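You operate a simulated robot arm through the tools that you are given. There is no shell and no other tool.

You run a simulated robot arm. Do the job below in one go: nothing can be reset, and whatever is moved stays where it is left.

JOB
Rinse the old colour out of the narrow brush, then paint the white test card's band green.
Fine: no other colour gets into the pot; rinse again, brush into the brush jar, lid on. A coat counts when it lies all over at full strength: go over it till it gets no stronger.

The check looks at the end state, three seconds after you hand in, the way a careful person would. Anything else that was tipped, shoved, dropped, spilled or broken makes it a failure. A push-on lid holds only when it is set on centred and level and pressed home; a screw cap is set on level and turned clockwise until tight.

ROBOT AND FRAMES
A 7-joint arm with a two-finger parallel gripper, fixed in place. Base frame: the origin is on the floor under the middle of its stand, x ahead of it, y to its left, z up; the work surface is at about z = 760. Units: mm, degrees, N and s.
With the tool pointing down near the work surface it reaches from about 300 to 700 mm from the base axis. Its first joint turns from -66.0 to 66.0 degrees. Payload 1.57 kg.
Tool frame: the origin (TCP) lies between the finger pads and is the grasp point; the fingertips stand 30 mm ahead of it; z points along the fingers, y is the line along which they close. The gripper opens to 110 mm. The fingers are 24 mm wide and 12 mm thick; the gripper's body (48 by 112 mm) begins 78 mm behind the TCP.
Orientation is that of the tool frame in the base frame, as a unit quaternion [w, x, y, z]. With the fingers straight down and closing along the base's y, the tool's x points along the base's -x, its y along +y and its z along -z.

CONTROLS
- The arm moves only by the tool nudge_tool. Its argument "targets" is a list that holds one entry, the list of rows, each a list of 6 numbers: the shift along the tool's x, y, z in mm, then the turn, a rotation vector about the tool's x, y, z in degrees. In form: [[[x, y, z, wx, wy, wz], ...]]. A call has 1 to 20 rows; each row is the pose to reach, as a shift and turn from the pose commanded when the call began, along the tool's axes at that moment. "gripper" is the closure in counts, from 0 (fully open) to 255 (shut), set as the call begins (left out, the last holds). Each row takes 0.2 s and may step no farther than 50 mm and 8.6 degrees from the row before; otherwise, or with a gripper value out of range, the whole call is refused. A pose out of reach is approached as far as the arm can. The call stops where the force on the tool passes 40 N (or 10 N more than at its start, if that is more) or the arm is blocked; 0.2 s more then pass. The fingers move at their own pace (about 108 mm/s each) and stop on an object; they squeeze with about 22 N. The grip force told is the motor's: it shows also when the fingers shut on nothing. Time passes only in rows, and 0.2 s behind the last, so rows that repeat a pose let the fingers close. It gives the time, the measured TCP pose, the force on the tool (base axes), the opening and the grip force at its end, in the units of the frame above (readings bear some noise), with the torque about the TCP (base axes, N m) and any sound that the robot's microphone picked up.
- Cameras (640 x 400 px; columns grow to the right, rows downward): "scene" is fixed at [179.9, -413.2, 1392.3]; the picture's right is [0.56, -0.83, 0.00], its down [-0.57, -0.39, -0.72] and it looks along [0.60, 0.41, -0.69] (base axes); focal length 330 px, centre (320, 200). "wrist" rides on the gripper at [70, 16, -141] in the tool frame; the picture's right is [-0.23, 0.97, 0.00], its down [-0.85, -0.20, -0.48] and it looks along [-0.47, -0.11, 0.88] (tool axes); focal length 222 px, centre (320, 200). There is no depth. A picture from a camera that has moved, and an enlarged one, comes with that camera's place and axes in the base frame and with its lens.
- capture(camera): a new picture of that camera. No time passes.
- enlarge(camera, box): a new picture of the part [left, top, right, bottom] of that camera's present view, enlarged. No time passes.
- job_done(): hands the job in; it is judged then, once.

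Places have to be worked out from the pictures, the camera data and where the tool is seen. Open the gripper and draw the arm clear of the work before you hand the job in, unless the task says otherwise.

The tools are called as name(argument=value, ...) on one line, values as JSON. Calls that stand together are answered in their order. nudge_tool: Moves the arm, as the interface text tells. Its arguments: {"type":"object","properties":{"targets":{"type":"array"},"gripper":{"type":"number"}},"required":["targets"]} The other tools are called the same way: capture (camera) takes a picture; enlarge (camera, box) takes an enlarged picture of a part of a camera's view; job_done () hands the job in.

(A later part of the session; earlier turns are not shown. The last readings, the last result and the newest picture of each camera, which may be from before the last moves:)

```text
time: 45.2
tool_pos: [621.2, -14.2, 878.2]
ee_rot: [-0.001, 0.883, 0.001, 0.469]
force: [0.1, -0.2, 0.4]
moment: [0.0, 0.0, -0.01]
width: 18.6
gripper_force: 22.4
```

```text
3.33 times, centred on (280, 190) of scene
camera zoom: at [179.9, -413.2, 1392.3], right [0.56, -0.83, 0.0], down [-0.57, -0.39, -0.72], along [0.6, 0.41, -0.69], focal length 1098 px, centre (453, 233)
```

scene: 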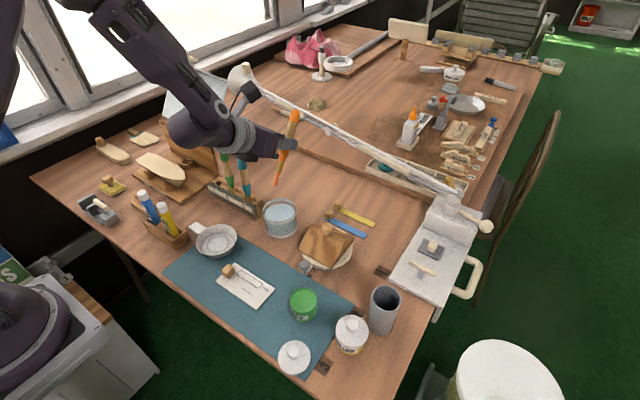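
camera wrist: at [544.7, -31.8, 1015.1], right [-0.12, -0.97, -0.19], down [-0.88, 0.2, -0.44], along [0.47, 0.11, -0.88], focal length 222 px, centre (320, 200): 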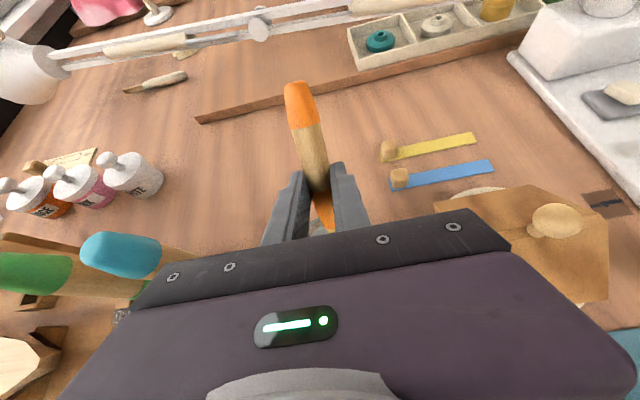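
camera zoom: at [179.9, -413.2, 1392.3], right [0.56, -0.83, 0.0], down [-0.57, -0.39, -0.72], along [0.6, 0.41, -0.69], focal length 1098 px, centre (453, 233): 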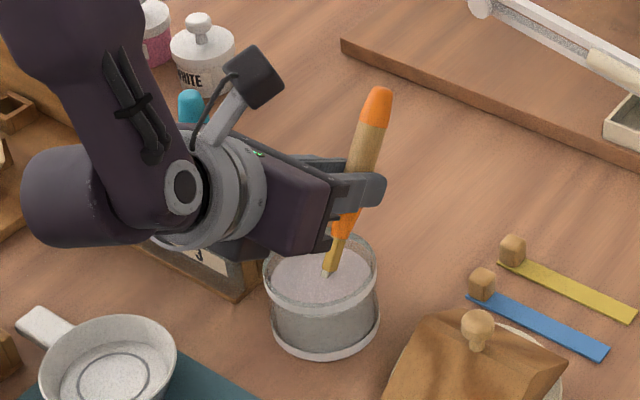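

The water is turning murky, so the rinse is working. I swish a second round and then lift to inspect the bristles.

nudge_tool(targets=[[[4.5, 0, 6.6, 0, 0, 0], [4.5, -10, 6.6, 0, 0, 0], [0, -12, 0, 0, 0, 0], [-5.6, -8, -8.3, 0, 0, 0], [-5.6, 8, -8.3, 0, 0, 0], [0, 12, 0, 0, 0, 0], [4.5, 8, 6.6, 0, 0, 0], [4.5, -10, 6.6, 0, 0, 0], [0, -12, 0, 0, 0, 0], [-5.6, -8, -8.3, 0, 0, 0], [-5.6, 8, -8.3, 0, 0, 0], [0, 12, 0, 0, 0, 0], [4.5, 8, 6.6, 0, 0, 0], [4.5, -10, 6.6, 0, 0, 0], [0, -12, 0, 0, 0, 0], [-5.6, -8, -8.3, 0, 0, 0], [-5.6, 8, -8.3, 0, 0, 0], [0, 12, 0, 0, 0, 0], [0, 0, 0, 0, 0, 0], [0, 0, 0, 0, 0, 0]]])

nudge_tool(targets=[[[13, 0, -8.8, 0, 0, 0], [26, 0, -17.5, 0, 0, 0], [39, 0, -26.3, 0, 0, 0], [52, 0, -35, 0, 0, 0], [65, 0, -43.8, 0, 0, 0], [65, 0, -43.8, 0, 0, 0]]])

enlarge(camera="scene", box=[220, 110, 340, 240])

```text
time: 49.4
tool_pos: [621.2, -16.2, 878.5]
ee_rot: [-0.001, 0.883, 0.002, 0.47]
force: [0.8, 0.1, 0.0]
moment: [0.02, 0.03, 0.01]
width: 18.8
gripper_force: 22.1
```

```text
time: 50.8
tool_pos: [622.2, -17.5, 957.5]
ee_rot: [-0.001, 0.883, 0.002, 0.469]
force: [-0.3, 0.1, -1.0]
moment: [0.01, 0.01, -0.01]
width: 19.0
gripper_force: 22.1
```

```text
3.08 times, centred on (280, 175) of scene
camera zoom: at [179.9, -413.2, 1392.3], right [0.56, -0.83, 0.0], down [-0.57, -0.39, -0.72], along [0.6, 0.41, -0.69], focal length 1014 px, centre (443, 277)
```

zoom: 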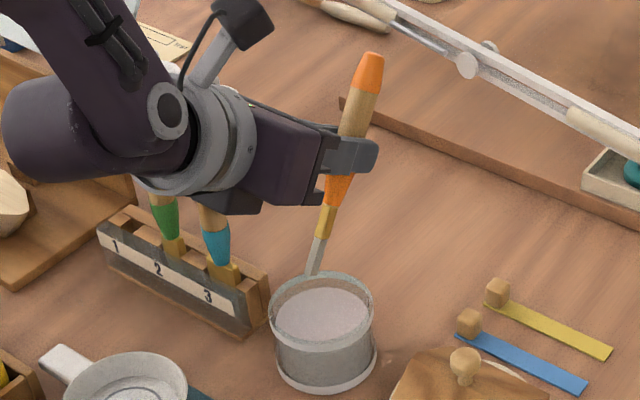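

enlarge(camera="scene", box=[265, 175, 305, 205])

```text
13.33 times, centred on (285, 190) of scene
camera zoom: at [179.9, -413.2, 1392.3], right [0.56, -0.83, 0.0], down [-0.57, -0.39, -0.72], along [0.6, 0.41, -0.69], focal length 4394 px, centre (787, 333)
```

zoom: 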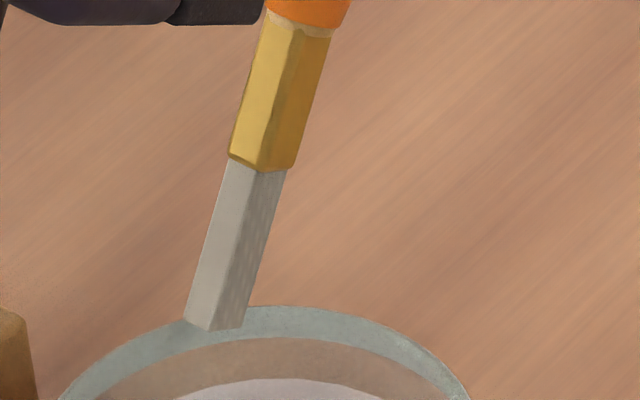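

The bristles now look clean neutral grey. For certainty I'll rinse once more and compare the colour before touching the green.

nudge_tool(targets=[[[-13, 0, 8.8, 0, 0, 0], [-26, 0, 17.5, 0, 0, 0], [-39, 0, 26.3, 0, 0, 0], [-52, 0, 35, 0, 0, 0], [-65, 0, 43.8, 0, 0, 0], [-65, 0, 43.8, 0, 0, 0], [-60.5, -10, 50.4, 0, 0, 0], [-65, -12, 43.8, 0, 0, 0], [-70.6, -8, 35.5, 0, 0, 0], [-70.6, 8, 35.5, 0, 0, 0], [-65, 12, 43.8, 0, 0, 0], [-60.5, 8, 50.4, 0, 0, 0], [-60.5, -10, 50.4, 0, 0, 0], [-65, -12, 43.8, 0, 0, 0], [-70.6, -8, 35.5, 0, 0, 0], [-70.6, 8, 35.5, 0, 0, 0], [-65, 12, 43.8, 0, 0, 0], [-60.5, 8, 50.4, 0, 0, 0], [-65, 0, 43.8, 0, 0, 0], [-65, 0, 43.8, 0, 0, 0]]])

nudge_tool(targets=[[[13, 0, -8.8, 0, 0, 0], [26, 0, -17.5, 0, 0, 0], [39, 0, -26.3, 0, 0, 0], [52, 0, -35, 0, 0, 0], [65, 0, -43.8, 0, 0, 0], [78, 0, -52.6, 0, 0, 0], [78, 0, -52.6, 0, 0, 0], [78, 0, -52.6, 0, 0, 0]]])

enlarge(camera="scene", box=[265, 165, 305, 195])

capture(camera="scene")

```text
time: 55.0
tool_pos: [622.6, -16.4, 879.0]
ee_rot: [-0.001, 0.882, 0.001, 0.471]
force: [0.6, 0.3, -0.2]
moment: [0.0, 0.02, 0.01]
width: 18.9
gripper_force: 22.1
```

```text
time: 56.8
tool_pos: [622.2, -14.3, 972.7]
ee_rot: [-0.001, 0.883, 0.002, 0.47]
force: [0.7, -1.3, 0.1]
moment: [0.03, 0.0, 0.01]
width: 18.8
gripper_force: 21.6
```

```text
13.33 times, centred on (285, 180) of scene
camera zoom: at [179.9, -413.2, 1392.3], right [0.56, -0.83, 0.0], down [-0.57, -0.39, -0.72], along [0.6, 0.41, -0.69], focal length 4394 px, centre (787, 467)
```

zoom: 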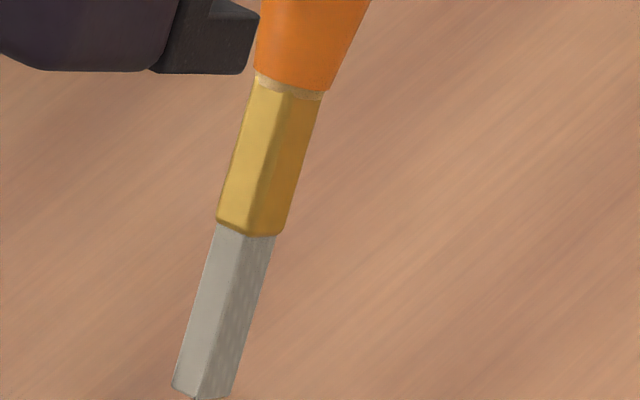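

```text
taken
```

scene: 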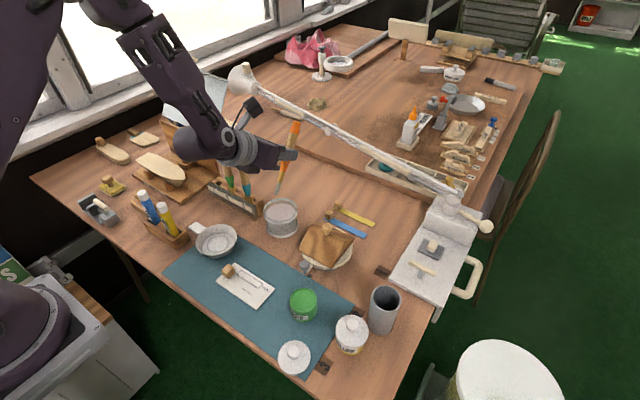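

Bristles clean and neutral, with no orange trace. Now I travel at this height to above the green pot (tip target (438,-199)), passing well clear of the roof-shaped block.

nudge_tool(targets=[[[-13.6, 30.3, -20.2, 0, 0, 0], [-27.2, 60.7, -40.3, 0, 0, 0], [-40.8, 91, -60.5, 0, 0, 0], [-54.4, 121.3, -80.7, 0, 0, 0], [-68, 151.7, -100.8, 0, 0, 0], [-82, 182, -121.5, 0, 0, 0], [-82, 182, -121.5, 0, 0, 0], [-82, 182, -121.5, 0, 0, 0]]])

capture(camera="scene")

enlarge(camera="scene", box=[250, 220, 370, 330])

capture(camera="wrist")

```text
time: 58.6
tool_pos: [476.6, -198.2, 971.3]
ee_rot: [-0.001, 0.883, 0.002, 0.47]
force: [0.2, 0.3, 0.8]
moment: [-0.06, -0.03, -0.01]
width: 18.8
gripper_force: 22.4
```

```text
taken
```

scene: 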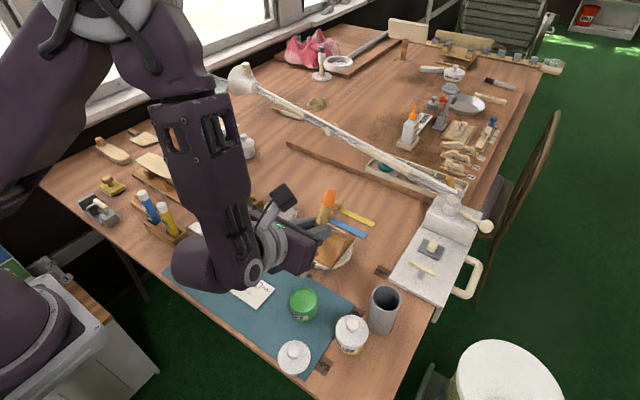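

```text
3.64 times, centred on (310, 275) of scene
camera zoom: at [179.9, -413.3, 1392.3], right [0.56, -0.83, 0.0], down [-0.57, -0.39, -0.72], along [0.6, 0.41, -0.69], focal length 1198 px, centre (356, -73)
```

zoom: 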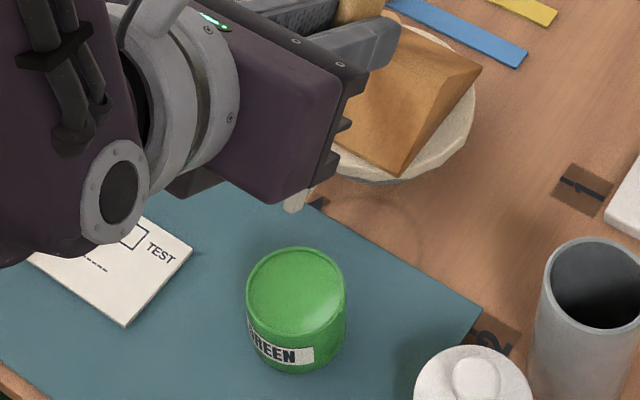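

```text
taken
camera wrist: at [399.7, -214.5, 1108.1], right [-0.12, -0.97, -0.19], down [-0.88, 0.2, -0.44], along [0.47, 0.11, -0.88], focal length 222 px, centre (320, 200)
```

wrist: 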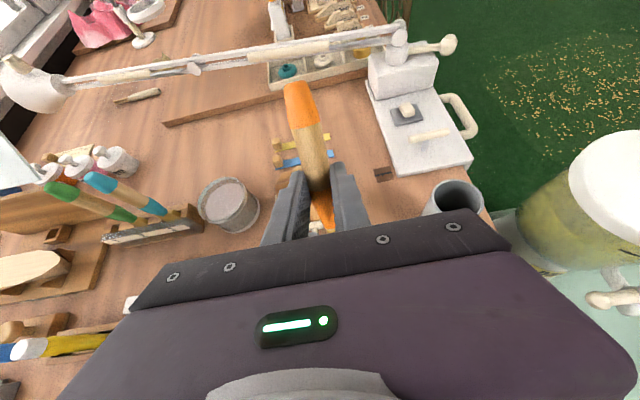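

The tip sits above the pot as predicted. I lower 65 mm with a 3 mm shift back, to just above the rim, and check the alignment.

nudge_tool(targets=[[[-18.5, 0, 11.3, 0, 0, 0], [-37, 0, 22.5, 0, 0, 0], [-55.6, 0, 33.8, 0, 0, 0], [-55.6, 0, 33.8, 0, 0, 0], [-55.6, 0, 33.8, 0, 0, 0]]])

enlarge(camera="scene", box=[260, 240, 350, 330])

```text
time: 59.8
tool_pos: [474.6, -197.6, 905.6]
ee_rot: [-0.002, 0.883, 0.003, 0.469]
force: [-0.3, -1.0, -0.5]
moment: [0.0, -0.01, -0.02]
width: 18.7
gripper_force: 22.4
```

```text
4.44 times, centred on (305, 285) of scene
camera zoom: at [179.9, -413.2, 1392.3], right [0.56, -0.83, 0.0], down [-0.57, -0.39, -0.72], along [0.6, 0.41, -0.69], focal length 1465 px, centre (387, -178)
```

zoom: 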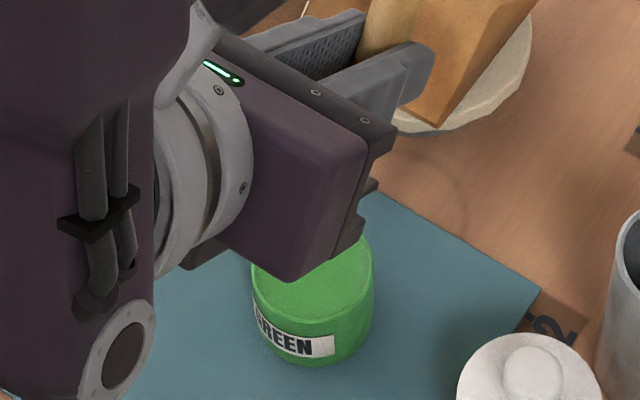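

The gripper hides the tip from the scene camera, but geometry puts it at ≈(436.6,-198,810), centred over the pot. I lower another 27 mm into the paint, swirl a little, and come up.

nudge_tool(targets=[[[-7.5, 0, 5, 0, 0, 0], [-14.9, 0, 10.1, 0, 0, 0], [-22.4, 0, 15.1, 0, 0, 0], [-22.4, 0, 15.1, 0, 0, 0], [-22.4, 4, 15.1, 0, 0, 0], [-22.4, -4, 15.1, 0, 0, 0], [-22.4, 4, 15.1, 0, 0, 0], [-22.4, 0, 15.1, 0, 0, 0]]])

enlarge(camera="scene", box=[260, 240, 350, 330])

```text
time: 61.6
tool_pos: [472.4, -198.3, 879.6]
ee_rot: [-0.001, 0.883, 0.001, 0.469]
force: [0.3, -0.7, -0.9]
moment: [0.01, 0.05, -0.03]
width: 18.7
gripper_force: 21.9
```

```text
4.44 times, centred on (305, 285) of scene
camera zoom: at [179.9, -413.2, 1392.3], right [0.56, -0.83, 0.0], down [-0.57, -0.39, -0.72], along [0.6, 0.41, -0.69], focal length 1465 px, centre (387, -178)
```

zoom: 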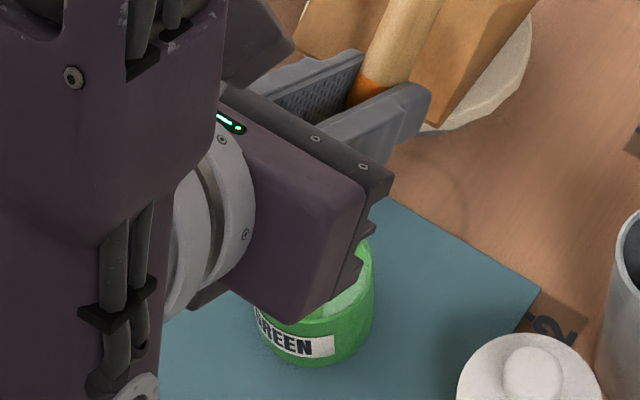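

No contact force; I raise the brush 80 mm and look at the bristles.

nudge_tool(targets=[[[11, 0, -7.5, 0, 0, 0], [22.1, 0, -14.9, 0, 0, 0], [33.2, 0, -22.4, 0, 0, 0], [44.2, 0, -29.8, 0, 0, 0], [55.3, 0, -37.3, 0, 0, 0], [66.3, 0, -44.7, 0, 0, 0], [66.3, 0, -44.7, 0, 0, 0], [66.3, 0, -44.7, 0, 0, 0]]])

enlarge(camera="scene", box=[260, 240, 350, 330])

capture(camera="scene")

```text
time: 63.4
tool_pos: [472.4, -198.8, 960.4]
ee_rot: [0.0, 0.883, 0.001, 0.47]
force: [-0.3, -0.2, 0.0]
moment: [0.0, 0.01, -0.02]
width: 19.0
gripper_force: 22.3
```

```text
4.44 times, centred on (305, 285) of scene
camera zoom: at [179.9, -413.2, 1392.3], right [0.56, -0.83, 0.0], down [-0.57, -0.39, -0.72], along [0.6, 0.41, -0.69], focal length 1465 px, centre (387, -178)
```

zoom: 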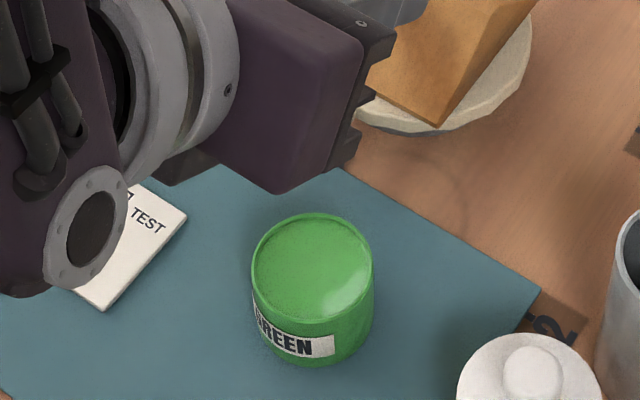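

```text
taken
```

scene: 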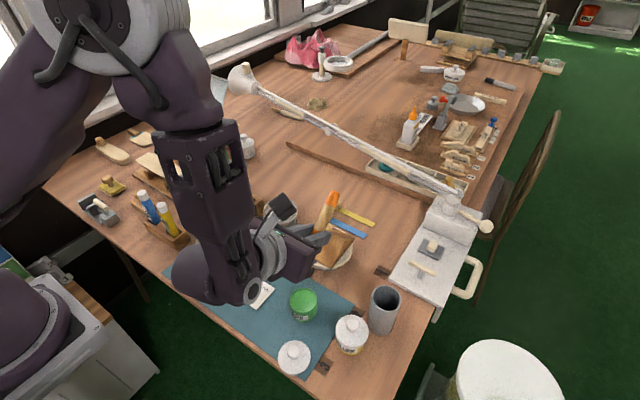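

The gripper body hides the tip from the scene camera in this heading. I measure the card's band as x≈423–438, y≈−92…−26, axis-aligned, with the wooden knob at its +y end. A heading with the tool pointing to −y leans the brush away from that knob and keeps the tip visible, so I'll rotate −90° about the vertical while rising.

nudge_tool(targets=[[[2.2, 0, -5, -6.8, 0, 4.6], [4.3, 0, -9.9, -13.6, 0, 9.2], [6.4, 0, -14.9, -20.3, 0, 13.7], [8.6, 0, -19.8, -27.1, 0, 18.3], [10.7, 0, -24.8, -33.9, 0, 22.9], [12.9, 0, -29.7, -40.7, 0, 27.5], [15, 0, -34.7, -47.5, 0, 32], [17.2, 0, -39.6, -54.3, 0, 36.6], [19.3, 0, -44.6, -61, 0, 41.2], [21.5, 0, -49.5, -67.8, 0, 45.7], [23.6, 0, -54.5, -74.6, 0, 50.3], [23.6, 0, -54.5, -74.6, 0, 50.3], [23.6, 0, -54.5, -74.6, 0, 50.3]]])

capture(camera="scene")

capture(camera="wrist")

```text
time: 66.2
tool_pos: [440.6, -197.6, 1009.8]
ee_rot: [0.33, 0.625, -0.624, 0.333]
force: [-0.2, 0.3, -0.3]
moment: [-0.01, 0.0, -0.02]
width: 18.7
gripper_force: 22.0
out of reach, approached as far as the arm can: row 3, 4
```

```text
taken
```

scene: 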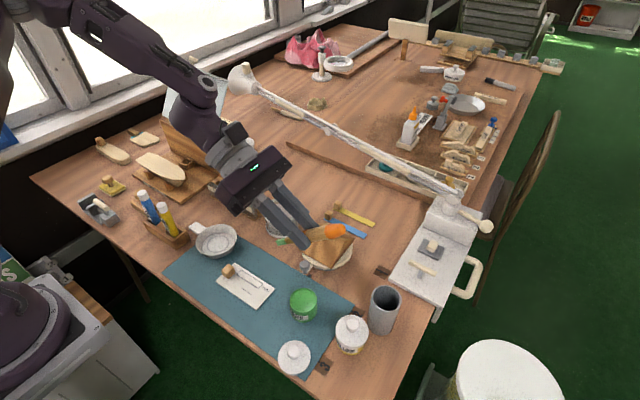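

```text
taken
camera wrist: at [425.9, -120.4, 1146.7], right [-0.97, 0.12, -0.19], down [0.2, 0.88, -0.44], along [0.11, -0.47, -0.88], focal length 222 px, centre (320, 200)
```

wrist: 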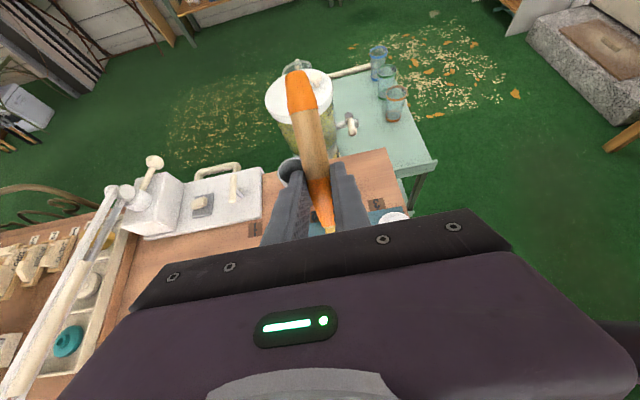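

Reached with the tool heading −y. I zoom in to see the loaded bristles.

enlarge(camera="scene", box=[220, 170, 360, 270])

enlarge(camera="scene", box=[260, 220, 320, 260])

enlarge(camera="scene", box=[205, 250, 335, 330])

```text
4.00 times, centred on (290, 220) of scene
camera zoom: at [179.9, -413.2, 1392.3], right [0.56, -0.83, 0.0], down [-0.57, -0.39, -0.72], along [0.6, 0.41, -0.69], focal length 1318 px, centre (440, 120)
```

zoom: 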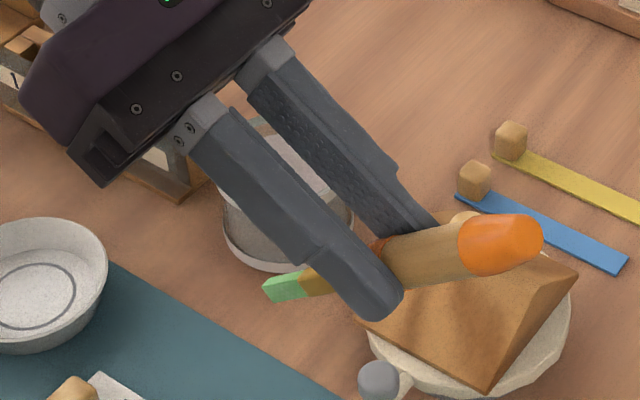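

```text
10.00 times, centred on (290, 240) of scene
camera zoom: at [179.9, -413.2, 1392.3], right [0.56, -0.83, 0.0], down [-0.57, -0.39, -0.72], along [0.6, 0.41, -0.69], focal length 3296 px, centre (620, -200)
```

zoom: 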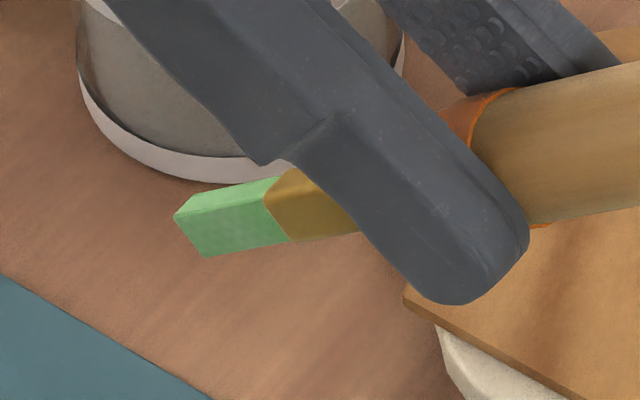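

```text
4.92 times, centred on (270, 290) of scene
camera zoom: at [179.9, -413.2, 1392.3], right [0.56, -0.83, 0.0], down [-0.57, -0.39, -0.72], along [0.6, 0.41, -0.69], focal length 1622 px, centre (566, -243)
```

zoom: 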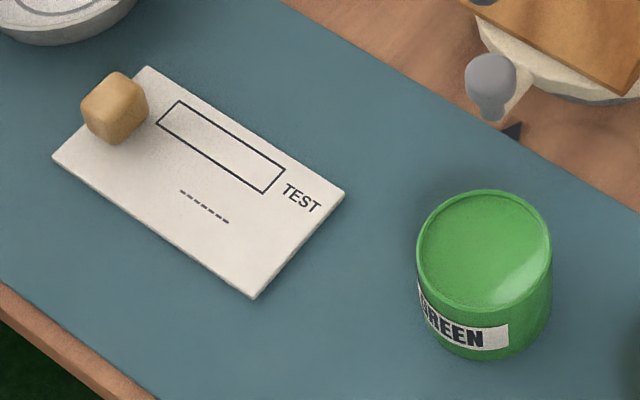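

The picture shows the brush got pushed ~12 mm up and turned ~13° in the grip during the dip. The paint evidently sits near the rim and is firm, so future dips must be shallow. Recomputing in the finger plane, the tip is now at tool offset ≈(−89,−1,−2), depression ~43°. I'll steepen the tool to 60° and hover with the tip over the card at z≈855.

nudge_tool(targets=[[[-23.6, 2.1, -6.7, 0, 0.8, 0], [-47.2, 4.1, -13.4, 0, 1.6, 0], [-70.8, 6.2, -20.1, 0, 2.4, 0], [-94.4, 8.2, -26.8, 0, 3.2, 0], [-118, 10.3, -33.5, 0, 4.1, 0], [-118, 10.3, -33.5, 0, 4.1, 0], [-118, 10.3, -33.5, 0, 4.1, 0]]])

capture(camera="scene")

enlarge(camera="scene", box=[200, 220, 320, 310])

```text
time: 67.8
tool_pos: [431.3, -104.3, 930.6]
ee_rot: [0.354, 0.613, -0.611, 0.355]
force: [0.0, -0.1, 0.0]
moment: [-0.01, 0.0, 0.06]
width: 18.8
gripper_force: 22.6
```

```text
taken
```

scene: 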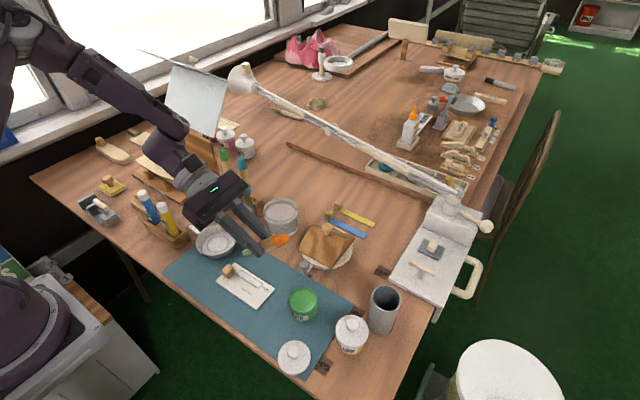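

```text
4.44 times, centred on (260, 265) of scene
camera zoom: at [179.9, -413.2, 1392.3], right [0.56, -0.83, 0.0], down [-0.57, -0.39, -0.72], along [0.6, 0.41, -0.69], focal length 1465 px, centre (587, -89)
```

zoom: 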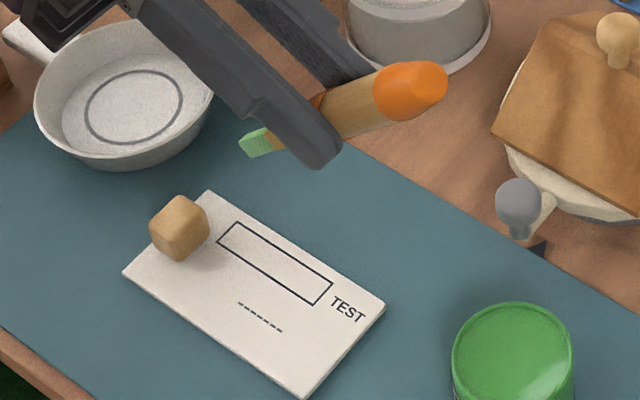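

The prediction agrees with the picture to ~2 mm: tip ≈(432,-58,854), over the band's centre. I lower 78 mm so the tip hovers just above the card.

nudge_tool(targets=[[[-17, 0.3, 9.8, 0, 0, 0], [-34, 0.6, 19.5, 0, 0, 0], [-51, 1, 29.3, 0, 0, 0], [-67.5, 1.4, 39, 0, 0, 0], [-67.5, 1.4, 39, 0, 0, 0], [-67.5, 1.4, 39, 0, 0, 0]]])

enlarge(camera="scene", box=[210, 250, 300, 315])

capture(camera="scene")

```text
time: 69.2
tool_pos: [429.1, -105.4, 852.7]
ee_rot: [0.354, 0.612, -0.612, 0.355]
force: [0.1, 0.1, -0.9]
moment: [-0.05, 0.03, -0.04]
width: 18.8
gripper_force: 21.9
```

```text
6.15 times, centred on (255, 282) of scene
camera zoom: at [179.9, -413.2, 1392.3], right [0.56, -0.83, 0.0], down [-0.57, -0.39, -0.72], along [0.6, 0.41, -0.69], focal length 2028 px, centre (720, -308)
```

zoom: 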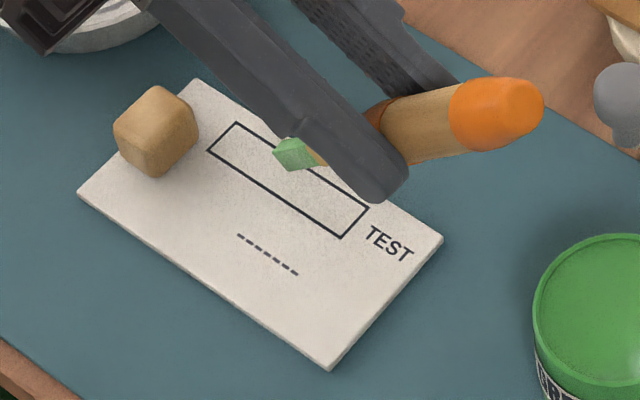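

```text
taken
```

scene: 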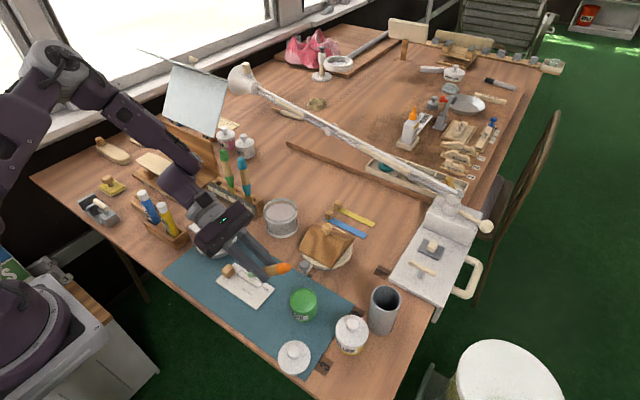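

The tip hovers over the band. I zoom in closely to judge the gap.

enlarge(camera="scene", box=[235, 262, 275, 290])

```text
14.29 times, centred on (255, 276) of scene
camera zoom: at [179.9, -413.2, 1392.3], right [0.56, -0.83, 0.0], down [-0.57, -0.39, -0.72], along [0.6, 0.41, -0.69], focal length 4708 px, centre (1249, -886)
```

zoom: 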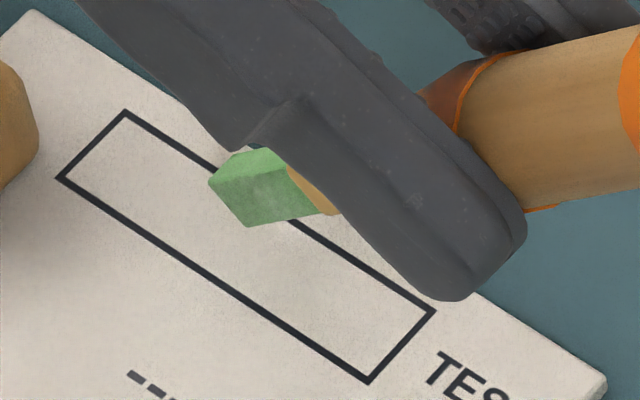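

By projection the lowest bristle corner is ≈11 mm above the card. I lower 8 mm and read the force.

nudge_tool(targets=[[[-3.5, 0, 2, 0, 0, 0], [-6.9, 0, 4, 0, 0, 0], [-6.9, 0, 4, 0, 0, 0], [-6.9, 0, 4, 0, 0, 0]]])

enlarge(camera="scene", box=[235, 262, 275, 290])

```text
time: 70.2
tool_pos: [429.3, -105.6, 845.6]
ee_rot: [0.354, 0.612, -0.611, 0.355]
force: [0.6, -5.1, 13.3]
moment: [0.26, -0.06, -0.06]
width: 18.5
gripper_force: 21.6
```

```text
14.29 times, centred on (255, 276) of scene
camera zoom: at [179.8, -413.3, 1392.3], right [0.56, -0.83, 0.0], down [-0.57, -0.39, -0.72], along [0.6, 0.41, -0.69], focal length 4708 px, centre (1249, -886)
```

zoom: 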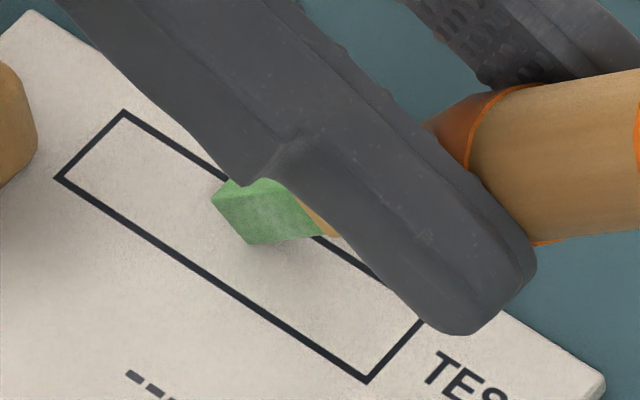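

Contact already: 13 N upward, more than I want. I ease up 2 mm and re-read.

nudge_tool(targets=[[[1.3, 0, -0.75, 0, 0, 0], [1.7, 0, -1, 0, 0, 0], [1.7, 0, -1, 0, 0, 0]]])

enlarge(camera="scene", box=[235, 262, 275, 290])

```text
time: 71.0
tool_pos: [428.1, -105.4, 847.6]
ee_rot: [0.354, 0.612, -0.612, 0.354]
force: [0.0, -0.5, -1.6]
moment: [0.0, 0.02, -0.01]
width: 18.7
gripper_force: 22.4
```

```text
14.29 times, centred on (255, 276) of scene
camera zoom: at [179.9, -413.2, 1392.3], right [0.56, -0.83, 0.0], down [-0.57, -0.39, -0.72], along [0.6, 0.41, -0.69], focal length 4708 px, centre (1249, -886)
```

zoom: 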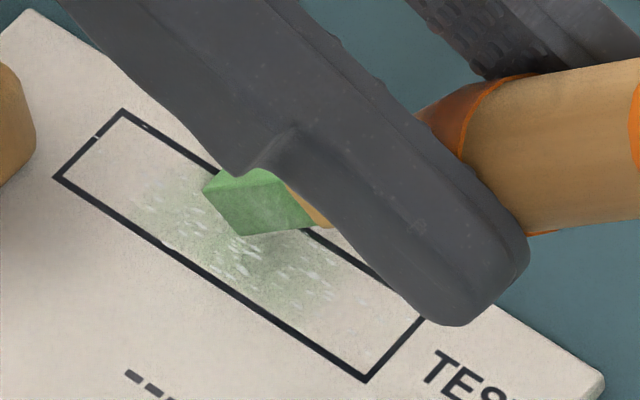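

The touch left a first faint green patch across the band's full width, so painting works, with a footprint about as wide as the band. Contact starts within ~1 mm below here; I lower 0.8 mm for a light touch and read the force.

nudge_tool(targets=[[[-0.7, 0, 0.4, 0, 0, 0], [-0.7, 0, 0.4, 0, 0, 0], [-0.7, 0, 0.4, 0, 0, 0]]])

enlarge(camera="scene", box=[235, 262, 275, 290])

```text
time: 71.8
tool_pos: [429.2, -104.7, 846.3]
ee_rot: [0.354, 0.613, -0.611, 0.355]
force: [-0.7, 0.1, -0.3]
moment: [0.03, -0.01, -0.01]
width: 18.9
gripper_force: 21.6
```

```text
14.29 times, centred on (255, 276) of scene
camera zoom: at [179.9, -413.2, 1392.3], right [0.56, -0.83, 0.0], down [-0.57, -0.39, -0.72], along [0.6, 0.41, -0.69], focal length 4708 px, centre (1249, -886)
```

zoom: 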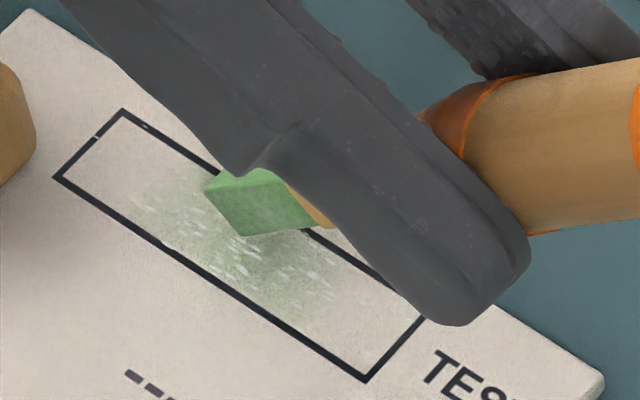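

No measurable force at this height. I'll test a stroke right here, 18 mm toward −y and back, and see whether paint is laid without pressing.

nudge_tool(targets=[[[2.3, 0, 4.3, 0, 0, 0], [5.3, 0, 8.2, 0, 0, 0], [8.3, 0, 12.1, 0, 0, 0], [8.3, 0, 16, 0, 0, 0], [8.3, 0, 16, 0, 0, 0]]])

enlarge(camera="scene", box=[235, 262, 275, 290])

```text
time: 73.0
tool_pos: [430.1, -122.9, 845.2]
ee_rot: [0.353, 0.613, -0.611, 0.355]
force: [0.0, 0.3, 0.8]
moment: [0.06, -0.02, 0.02]
width: 18.8
gripper_force: 21.8
```

```text
14.29 times, centred on (255, 276) of scene
camera zoom: at [179.9, -413.2, 1392.3], right [0.56, -0.83, 0.0], down [-0.57, -0.39, -0.72], along [0.6, 0.41, -0.69], focal length 4708 px, centre (1249, -886)
```

zoom: 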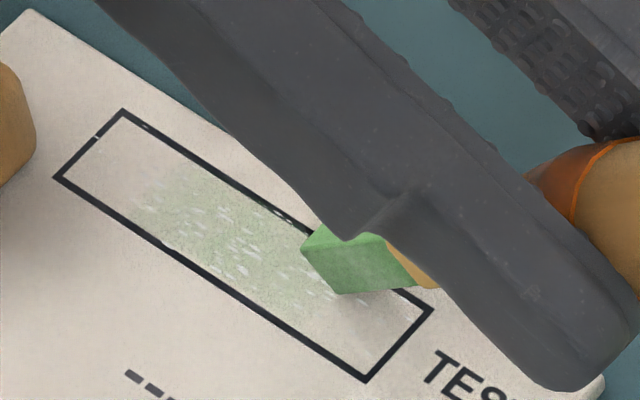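

Paint is being laid at light touch (0.8 N). Now full strokes along the band: to the −y end, then along to near the +y end (staying short of the knob), and back.

nudge_tool(targets=[[[2, 0, 3.5, 0, 0, 0], [4, 0, 6.9, 0, 0, 0], [0, 0, 0, 0, 0, 0], [-4, 0, -6.9, 0, 0, 0], [-8, 0, -13.9, 0, 0, 0], [-12, 0, -20.8, 0, 0, 0], [-16, 0, -27.7, 0, 0, 0], [-20, 0, -34.6, 0, 0, 0], [-23.5, 0, -40.7, 0, 0, 0], [-23.5, 0, -40.7, 0, 0, 0], [-20, 0, -34.6, 0, 0, 0], [-16, 0, -27.7, 0, 0, 0], [-12, 0, -20.8, 0, 0, 0], [-8, 0, -13.9, 0, 0, 0], [-4, 0, -6.9, 0, 0, 0], [0, 0, 0, 0, 0, 0], [2, 0, 3.5, 0, 0, 0], [4, 0, 6.9, 0, 0, 0], [4, 0, 6.9, 0, 0, 0]]])

enlarge(camera="scene", box=[235, 262, 275, 290])

```text
time: 77.0
tool_pos: [428.9, -130.6, 846.3]
ee_rot: [0.354, 0.613, -0.611, 0.355]
force: [-0.4, 0.1, 0.1]
moment: [-0.01, 0.02, -0.02]
width: 18.8
gripper_force: 22.1
```

```text
14.29 times, centred on (255, 276) of scene
camera zoom: at [179.9, -413.2, 1392.3], right [0.56, -0.83, 0.0], down [-0.57, -0.39, -0.72], along [0.6, 0.41, -0.69], focal length 4708 px, centre (1249, -886)
```

zoom: 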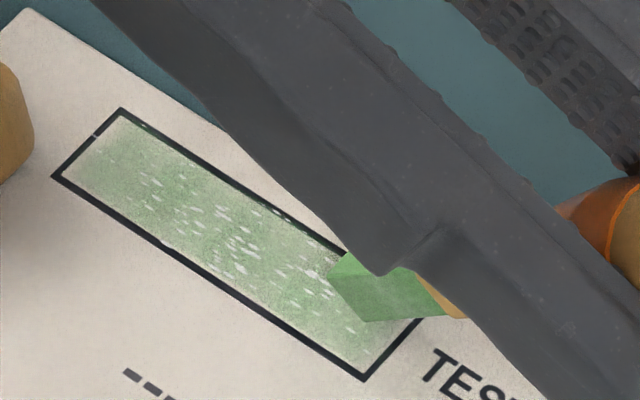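

The band is tinting evenly and the card hasn't moved. More passes with small sideways offsets to build strength.

nudge_tool(targets=[[[0, -3, 0, 0, 0, 0], [-4, -3, -6.9, 0, 0, 0], [-8, -3, -13.9, 0, 0, 0], [-12, -3, -20.8, 0, 0, 0], [-16, -3, -27.7, 0, 0, 0], [-20, -3, -34.6, 0, 0, 0], [-24, -3, -41.6, 0, 0, 0], [-27.5, -3, -47.6, 0, 0, 0], [-27.5, 0, -47.6, 0, 0, 0], [-27.5, 3, -47.6, 0, 0, 0], [-24, 3, -41.6, 0, 0, 0], [-20, 3, -34.6, 0, 0, 0], [-16, 3, -27.7, 0, 0, 0], [-12, 3, -20.8, 0, 0, 0], [-8, 3, -13.9, 0, 0, 0], [-4, 3, -6.9, 0, 0, 0], [0, 3, 0, 0, 0, 0], [0, 0, 0, 0, 0, 0], [0, 0, 0, 0, 0, 0]]])

enlarge(camera="scene", box=[235, 262, 275, 290])

```text
time: 81.0
tool_pos: [429.8, -131.2, 847.2]
ee_rot: [0.354, 0.613, -0.611, 0.356]
force: [0.6, 0.0, 0.3]
moment: [0.0, -0.01, -0.02]
width: 18.9
gripper_force: 22.3
```

```text
14.29 times, centred on (255, 276) of scene
camera zoom: at [179.9, -413.2, 1392.3], right [0.56, -0.83, 0.0], down [-0.57, -0.39, -0.72], along [0.6, 0.41, -0.69], focal length 4708 px, centre (1249, -886)
```

zoom: 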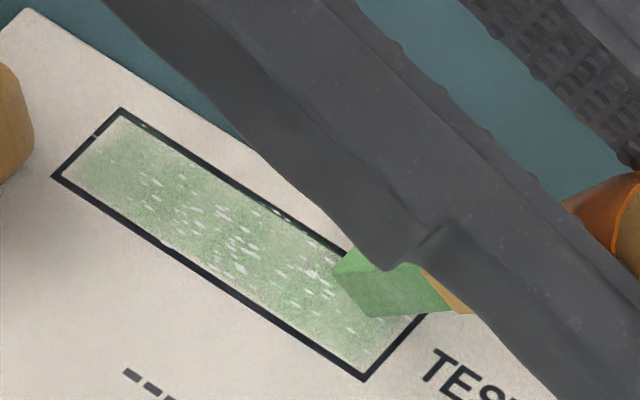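

Little change this pass; either no contact or little paint left. I lower 0.8 mm, check force, and stroke again.

nudge_tool(targets=[[[-0.7, 0, 0.4, 0, 0, 0], [-4.7, 0, -6.5, 0, 0, 0], [-8.7, 0, -13.5, 0, 0, 0], [-12.7, 0, -20.4, 0, 0, 0], [-12.7, 0, -20.4, 0, 0, 0]]])

enlarge(camera="scene", box=[235, 262, 275, 290])

```text
time: 82.2
tool_pos: [429.3, -107.2, 844.0]
ee_rot: [0.353, 0.613, -0.611, 0.355]
force: [0.0, -1.4, 4.9]
moment: [0.19, -0.02, 0.0]
width: 18.9
gripper_force: 22.2
```

```text
14.29 times, centred on (255, 276) of scene
camera zoom: at [179.9, -413.3, 1392.3], right [0.56, -0.83, 0.0], down [-0.57, -0.39, -0.72], along [0.6, 0.41, -0.69], focal length 4708 px, centre (1249, -886)
```

zoom: 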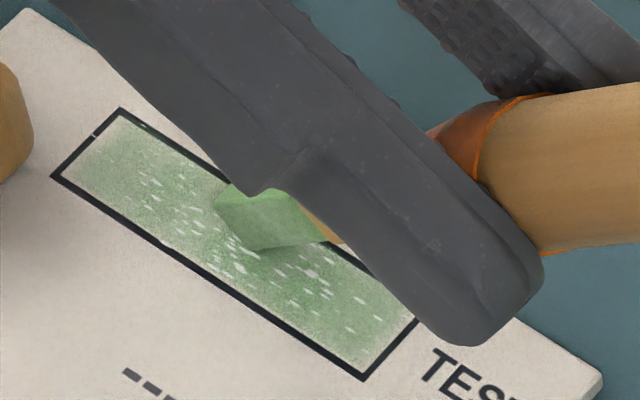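

With ~5 N contact the coat gets denser on the swept part. I continue at this height to the +y end and back over the full length.

nudge_tool(targets=[[[-4, 0, -6.9, 0, 0, 0], [-8, 0, -13.9, 0, 0, 0], [-12, 0, -20.8, 0, 0, 0], [-15.5, 0, -26.8, 0, 0, 0], [-12, 0, -20.8, 0, 0, 0], [-8, 0, -13.9, 0, 0, 0], [-4, 0, -6.9, 0, 0, 0], [0, 0, 0, 0, 0, 0], [4, 0, 6.9, 0, 0, 0], [8, 0, 13.9, 0, 0, 0], [12, 0, 20.8, 0, 0, 0], [12, 0, 20.8, 0, 0, 0]]])

enlarge(camera="scene", box=[235, 262, 275, 290])

```text
time: 84.8
tool_pos: [428.8, -131.6, 844.7]
ee_rot: [0.353, 0.613, -0.612, 0.354]
force: [-0.1, -0.7, -0.5]
moment: [0.01, 0.0, 0.01]
width: 18.5
gripper_force: 21.6
```

```text
14.29 times, centred on (255, 276) of scene
camera zoom: at [179.9, -413.2, 1392.3], right [0.56, -0.83, 0.0], down [-0.57, -0.39, -0.72], along [0.6, 0.41, -0.69], focal length 4708 px, centre (1249, -886)
```

zoom: 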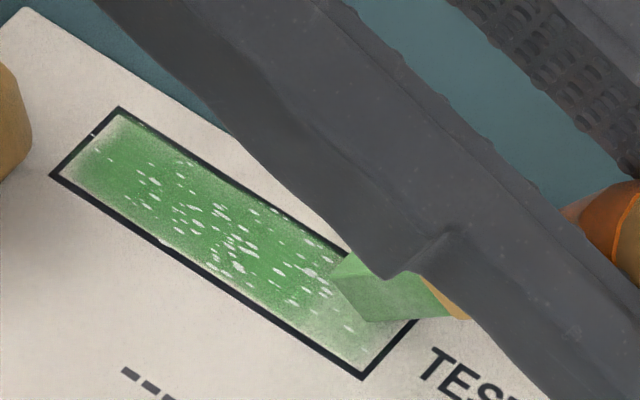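

Strong green now over most of the band; the lower (−x) edge and the ends are still paler. I go over again, lowered 0.7 mm, offset 3 mm toward −x, reaching both ends.

nudge_tool(targets=[[[-0.6, 3, 0.35, 0, 0, 0], [-4.6, 3, -6.6, 0, 0, 0], [-8.6, 3, -13.5, 0, 0, 0], [-12.6, 3, -20.5, 0, 0, 0], [-16.6, 3, -27.4, 0, 0, 0], [-20.6, 3, -34.3, 0, 0, 0], [-24.6, 3, -41.2, 0, 0, 0], [-28.6, 3, -48.1, 0, 0, 0], [-28.6, 3, -48.1, 0, 0, 0]]])

enlarge(camera="scene", box=[235, 262, 275, 290])

```text
time: 86.8
tool_pos: [427.4, -74.3, 845.0]
ee_rot: [0.352, 0.614, -0.611, 0.355]
force: [1.3, 0.3, 2.4]
moment: [0.09, -0.04, -0.01]
width: 18.9
gripper_force: 21.7
```

```text
14.29 times, centred on (255, 276) of scene
camera zoom: at [179.9, -413.2, 1392.3], right [0.56, -0.83, 0.0], down [-0.57, -0.39, -0.72], along [0.6, 0.41, -0.69], focal length 4708 px, centre (1249, -886)
```

zoom: 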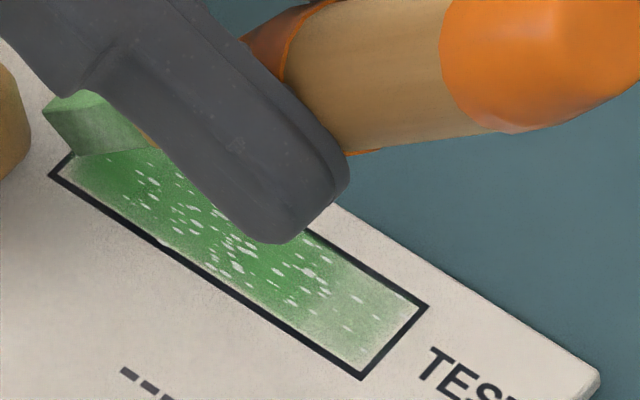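

The brush is running low (bristles pale) and the −y end is paler, so I'll reload. I lift straight up 65 mm and travel to hover over the pot, avoiding the yellow pot's knob.

nudge_tool(targets=[[[18.8, 0, -10.8, 0, 0, 0], [37.5, 0, -21.7, 0, 0, 0], [56.3, 0, -32.5, 0, 0, 0], [73.4, -2, -2.8, 0, 0, 0], [90.6, -4, 26.9, 0, 0, 0], [107.7, -6, 56.5, 0, 0, 0], [124.9, -8, 86.2, 0, 0, 0], [142, -9.9, 115.9, 0, 0, 0], [142, -9.9, 115.9, 0, 0, 0], [142, -9.9, 115.9, 0, 0, 0]]])

enlarge(camera="scene", box=[260, 240, 380, 330])

enlarge(camera="scene", box=[205, 250, 285, 310])

```text
time: 89.0
tool_pos: [437.2, -243.5, 910.3]
ee_rot: [0.354, 0.612, -0.611, 0.355]
force: [0.4, 0.9, -0.6]
moment: [0.01, -0.01, -0.01]
width: 19.1
gripper_force: 21.9
```

```text
4.44 times, centred on (320, 285) of scene
camera zoom: at [179.9, -413.3, 1392.3], right [0.56, -0.83, 0.0], down [-0.57, -0.39, -0.72], along [0.6, 0.41, -0.69], focal length 1465 px, centre (320, -178)
```

zoom: 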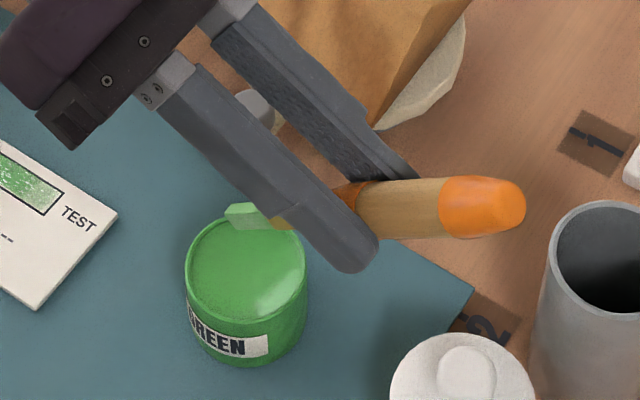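

```text
6.67 times, centred on (245, 280) of scene
camera zoom: at [179.9, -413.3, 1392.3], right [0.56, -0.83, 0.0], down [-0.57, -0.39, -0.72], along [0.6, 0.41, -0.69], focal length 2197 px, centre (820, -333)
```

zoom: 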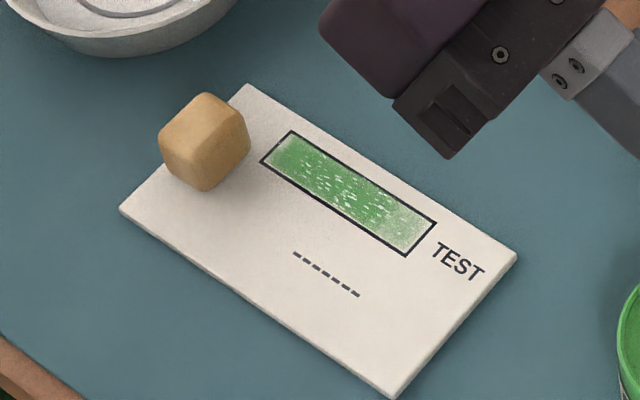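

Tip computed at ≈(438,-192,837), inside the pot's outline; the lowest bristle corner is ≈33 mm above the paint. I lower 31 mm, then continue in small steps with force checks.

nudge_tool(targets=[[[-8.9, 0, 5.2, 0, 0, 0], [-17.9, 0, 10.3, 0, 0, 0], [-26.8, 0, 15.5, 0, 0, 0], [-26.8, 0, 15.5, 0, 0, 0]]])

enlarge(camera="scene", box=[280, 260, 340, 320])

```text
time: 90.0
tool_pos: [436.5, -247.0, 880.5]
ee_rot: [0.355, 0.612, -0.611, 0.357]
force: [0.2, -5.3, 12.4]
moment: [0.24, 0.01, -0.01]
width: 18.9
gripper_force: 21.9
```

```text
6.67 times, centred on (310, 290) of scene
camera zoom: at [179.7, -413.3, 1392.3], right [0.56, -0.83, 0.0], down [-0.57, -0.39, -0.72], along [0.6, 0.41, -0.69], focal length 2197 px, centre (387, -400)
```

zoom: 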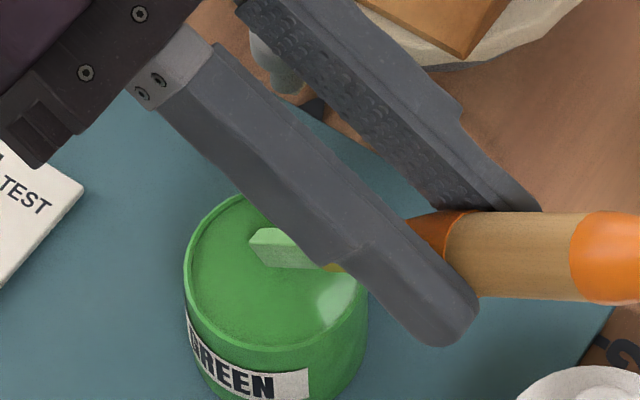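

Contact with the paint surface (12 N) – too firm. I ease up 2 mm and look.

nudge_tool(targets=[[[1.7, 0, -1, 0, 0, 0], [1.7, 0, -1, 0, 0, 0]]])

enlarge(camera="scene", box=[280, 260, 340, 320])

```text
time: 90.6
tool_pos: [436.4, -244.5, 878.8]
ee_rot: [0.353, 0.613, -0.612, 0.354]
force: [-0.3, -0.7, 0.4]
moment: [0.02, -0.02, 0.02]
width: 18.4
gripper_force: 22.3
```

```text
6.67 times, centred on (310, 290) of scene
camera zoom: at [179.9, -413.2, 1392.3], right [0.56, -0.83, 0.0], down [-0.57, -0.39, -0.72], along [0.6, 0.41, -0.69], focal length 2197 px, centre (387, -400)
```

zoom: 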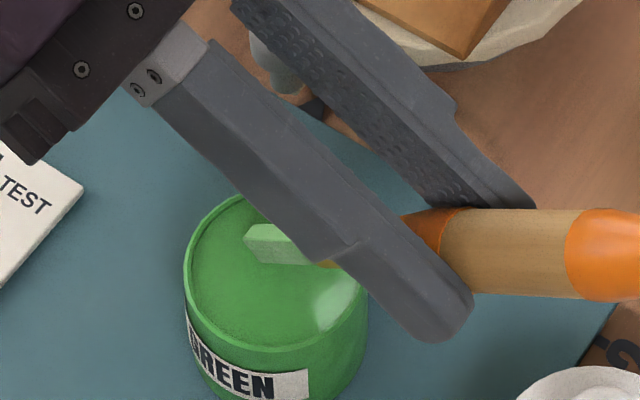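

The touch is on the paint surface, with the torque matching the bristle tip. I zoom on the bristles to see whether they took up paint.

enlarge(camera="scene", box=[290, 270, 330, 300])

```text
13.33 times, centred on (310, 285) of scene
camera zoom: at [179.9, -413.2, 1392.3], right [0.56, -0.83, 0.0], down [-0.57, -0.39, -0.72], along [0.6, 0.41, -0.69], focal length 4394 px, centre (453, -933)
```

zoom: 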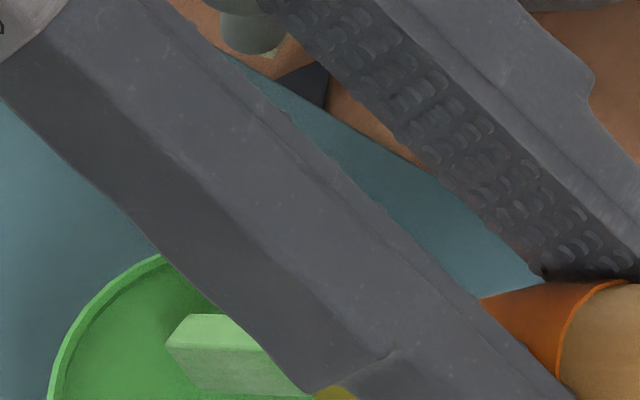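

The paint level is a few mm below the lip. I touch down lightly (1.3 mm) and stir gently around to take up paint.

nudge_tool(targets=[[[-1.1, 0, 0.65, 0, 0, 0], [-1.1, 5, 0.65, 0, 0, 0], [1.4, 5, 5, 0, 0, 0], [1.4, -5, 5, 0, 0, 0], [-1.1, -5, 0.65, 0, 0, 0], [-1.1, 5, 0.65, 0, 0, 0], [1.4, 5, 5, 0, 0, 0], [1.4, -5, 5, 0, 0, 0], [-1.1, -5, 0.65, 0, 0, 0], [-1.1, 0, 0.65, 0, 0, 0]]])

enlarge(camera="scene", box=[280, 260, 340, 320])

```text
time: 92.8
tool_pos: [438.2, -246.5, 878.2]
ee_rot: [0.353, 0.612, -0.612, 0.355]
force: [3.3, -0.5, 8.0]
moment: [0.38, -0.25, -0.15]
width: 18.7
gripper_force: 22.1
```

```text
6.67 times, centred on (310, 290) of scene
camera zoom: at [179.9, -413.2, 1392.3], right [0.56, -0.83, 0.0], down [-0.57, -0.39, -0.72], along [0.6, 0.41, -0.69], focal length 2197 px, centre (387, -400)
```

zoom: 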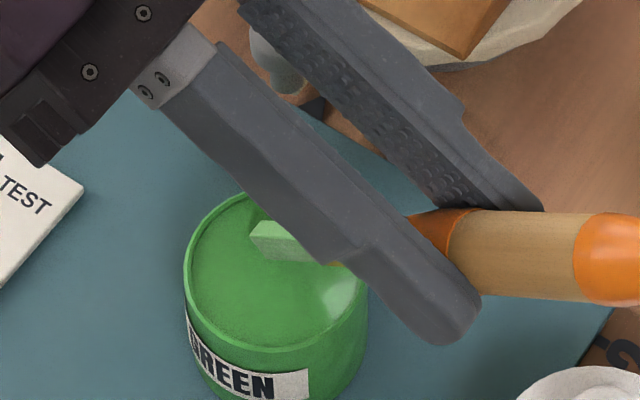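

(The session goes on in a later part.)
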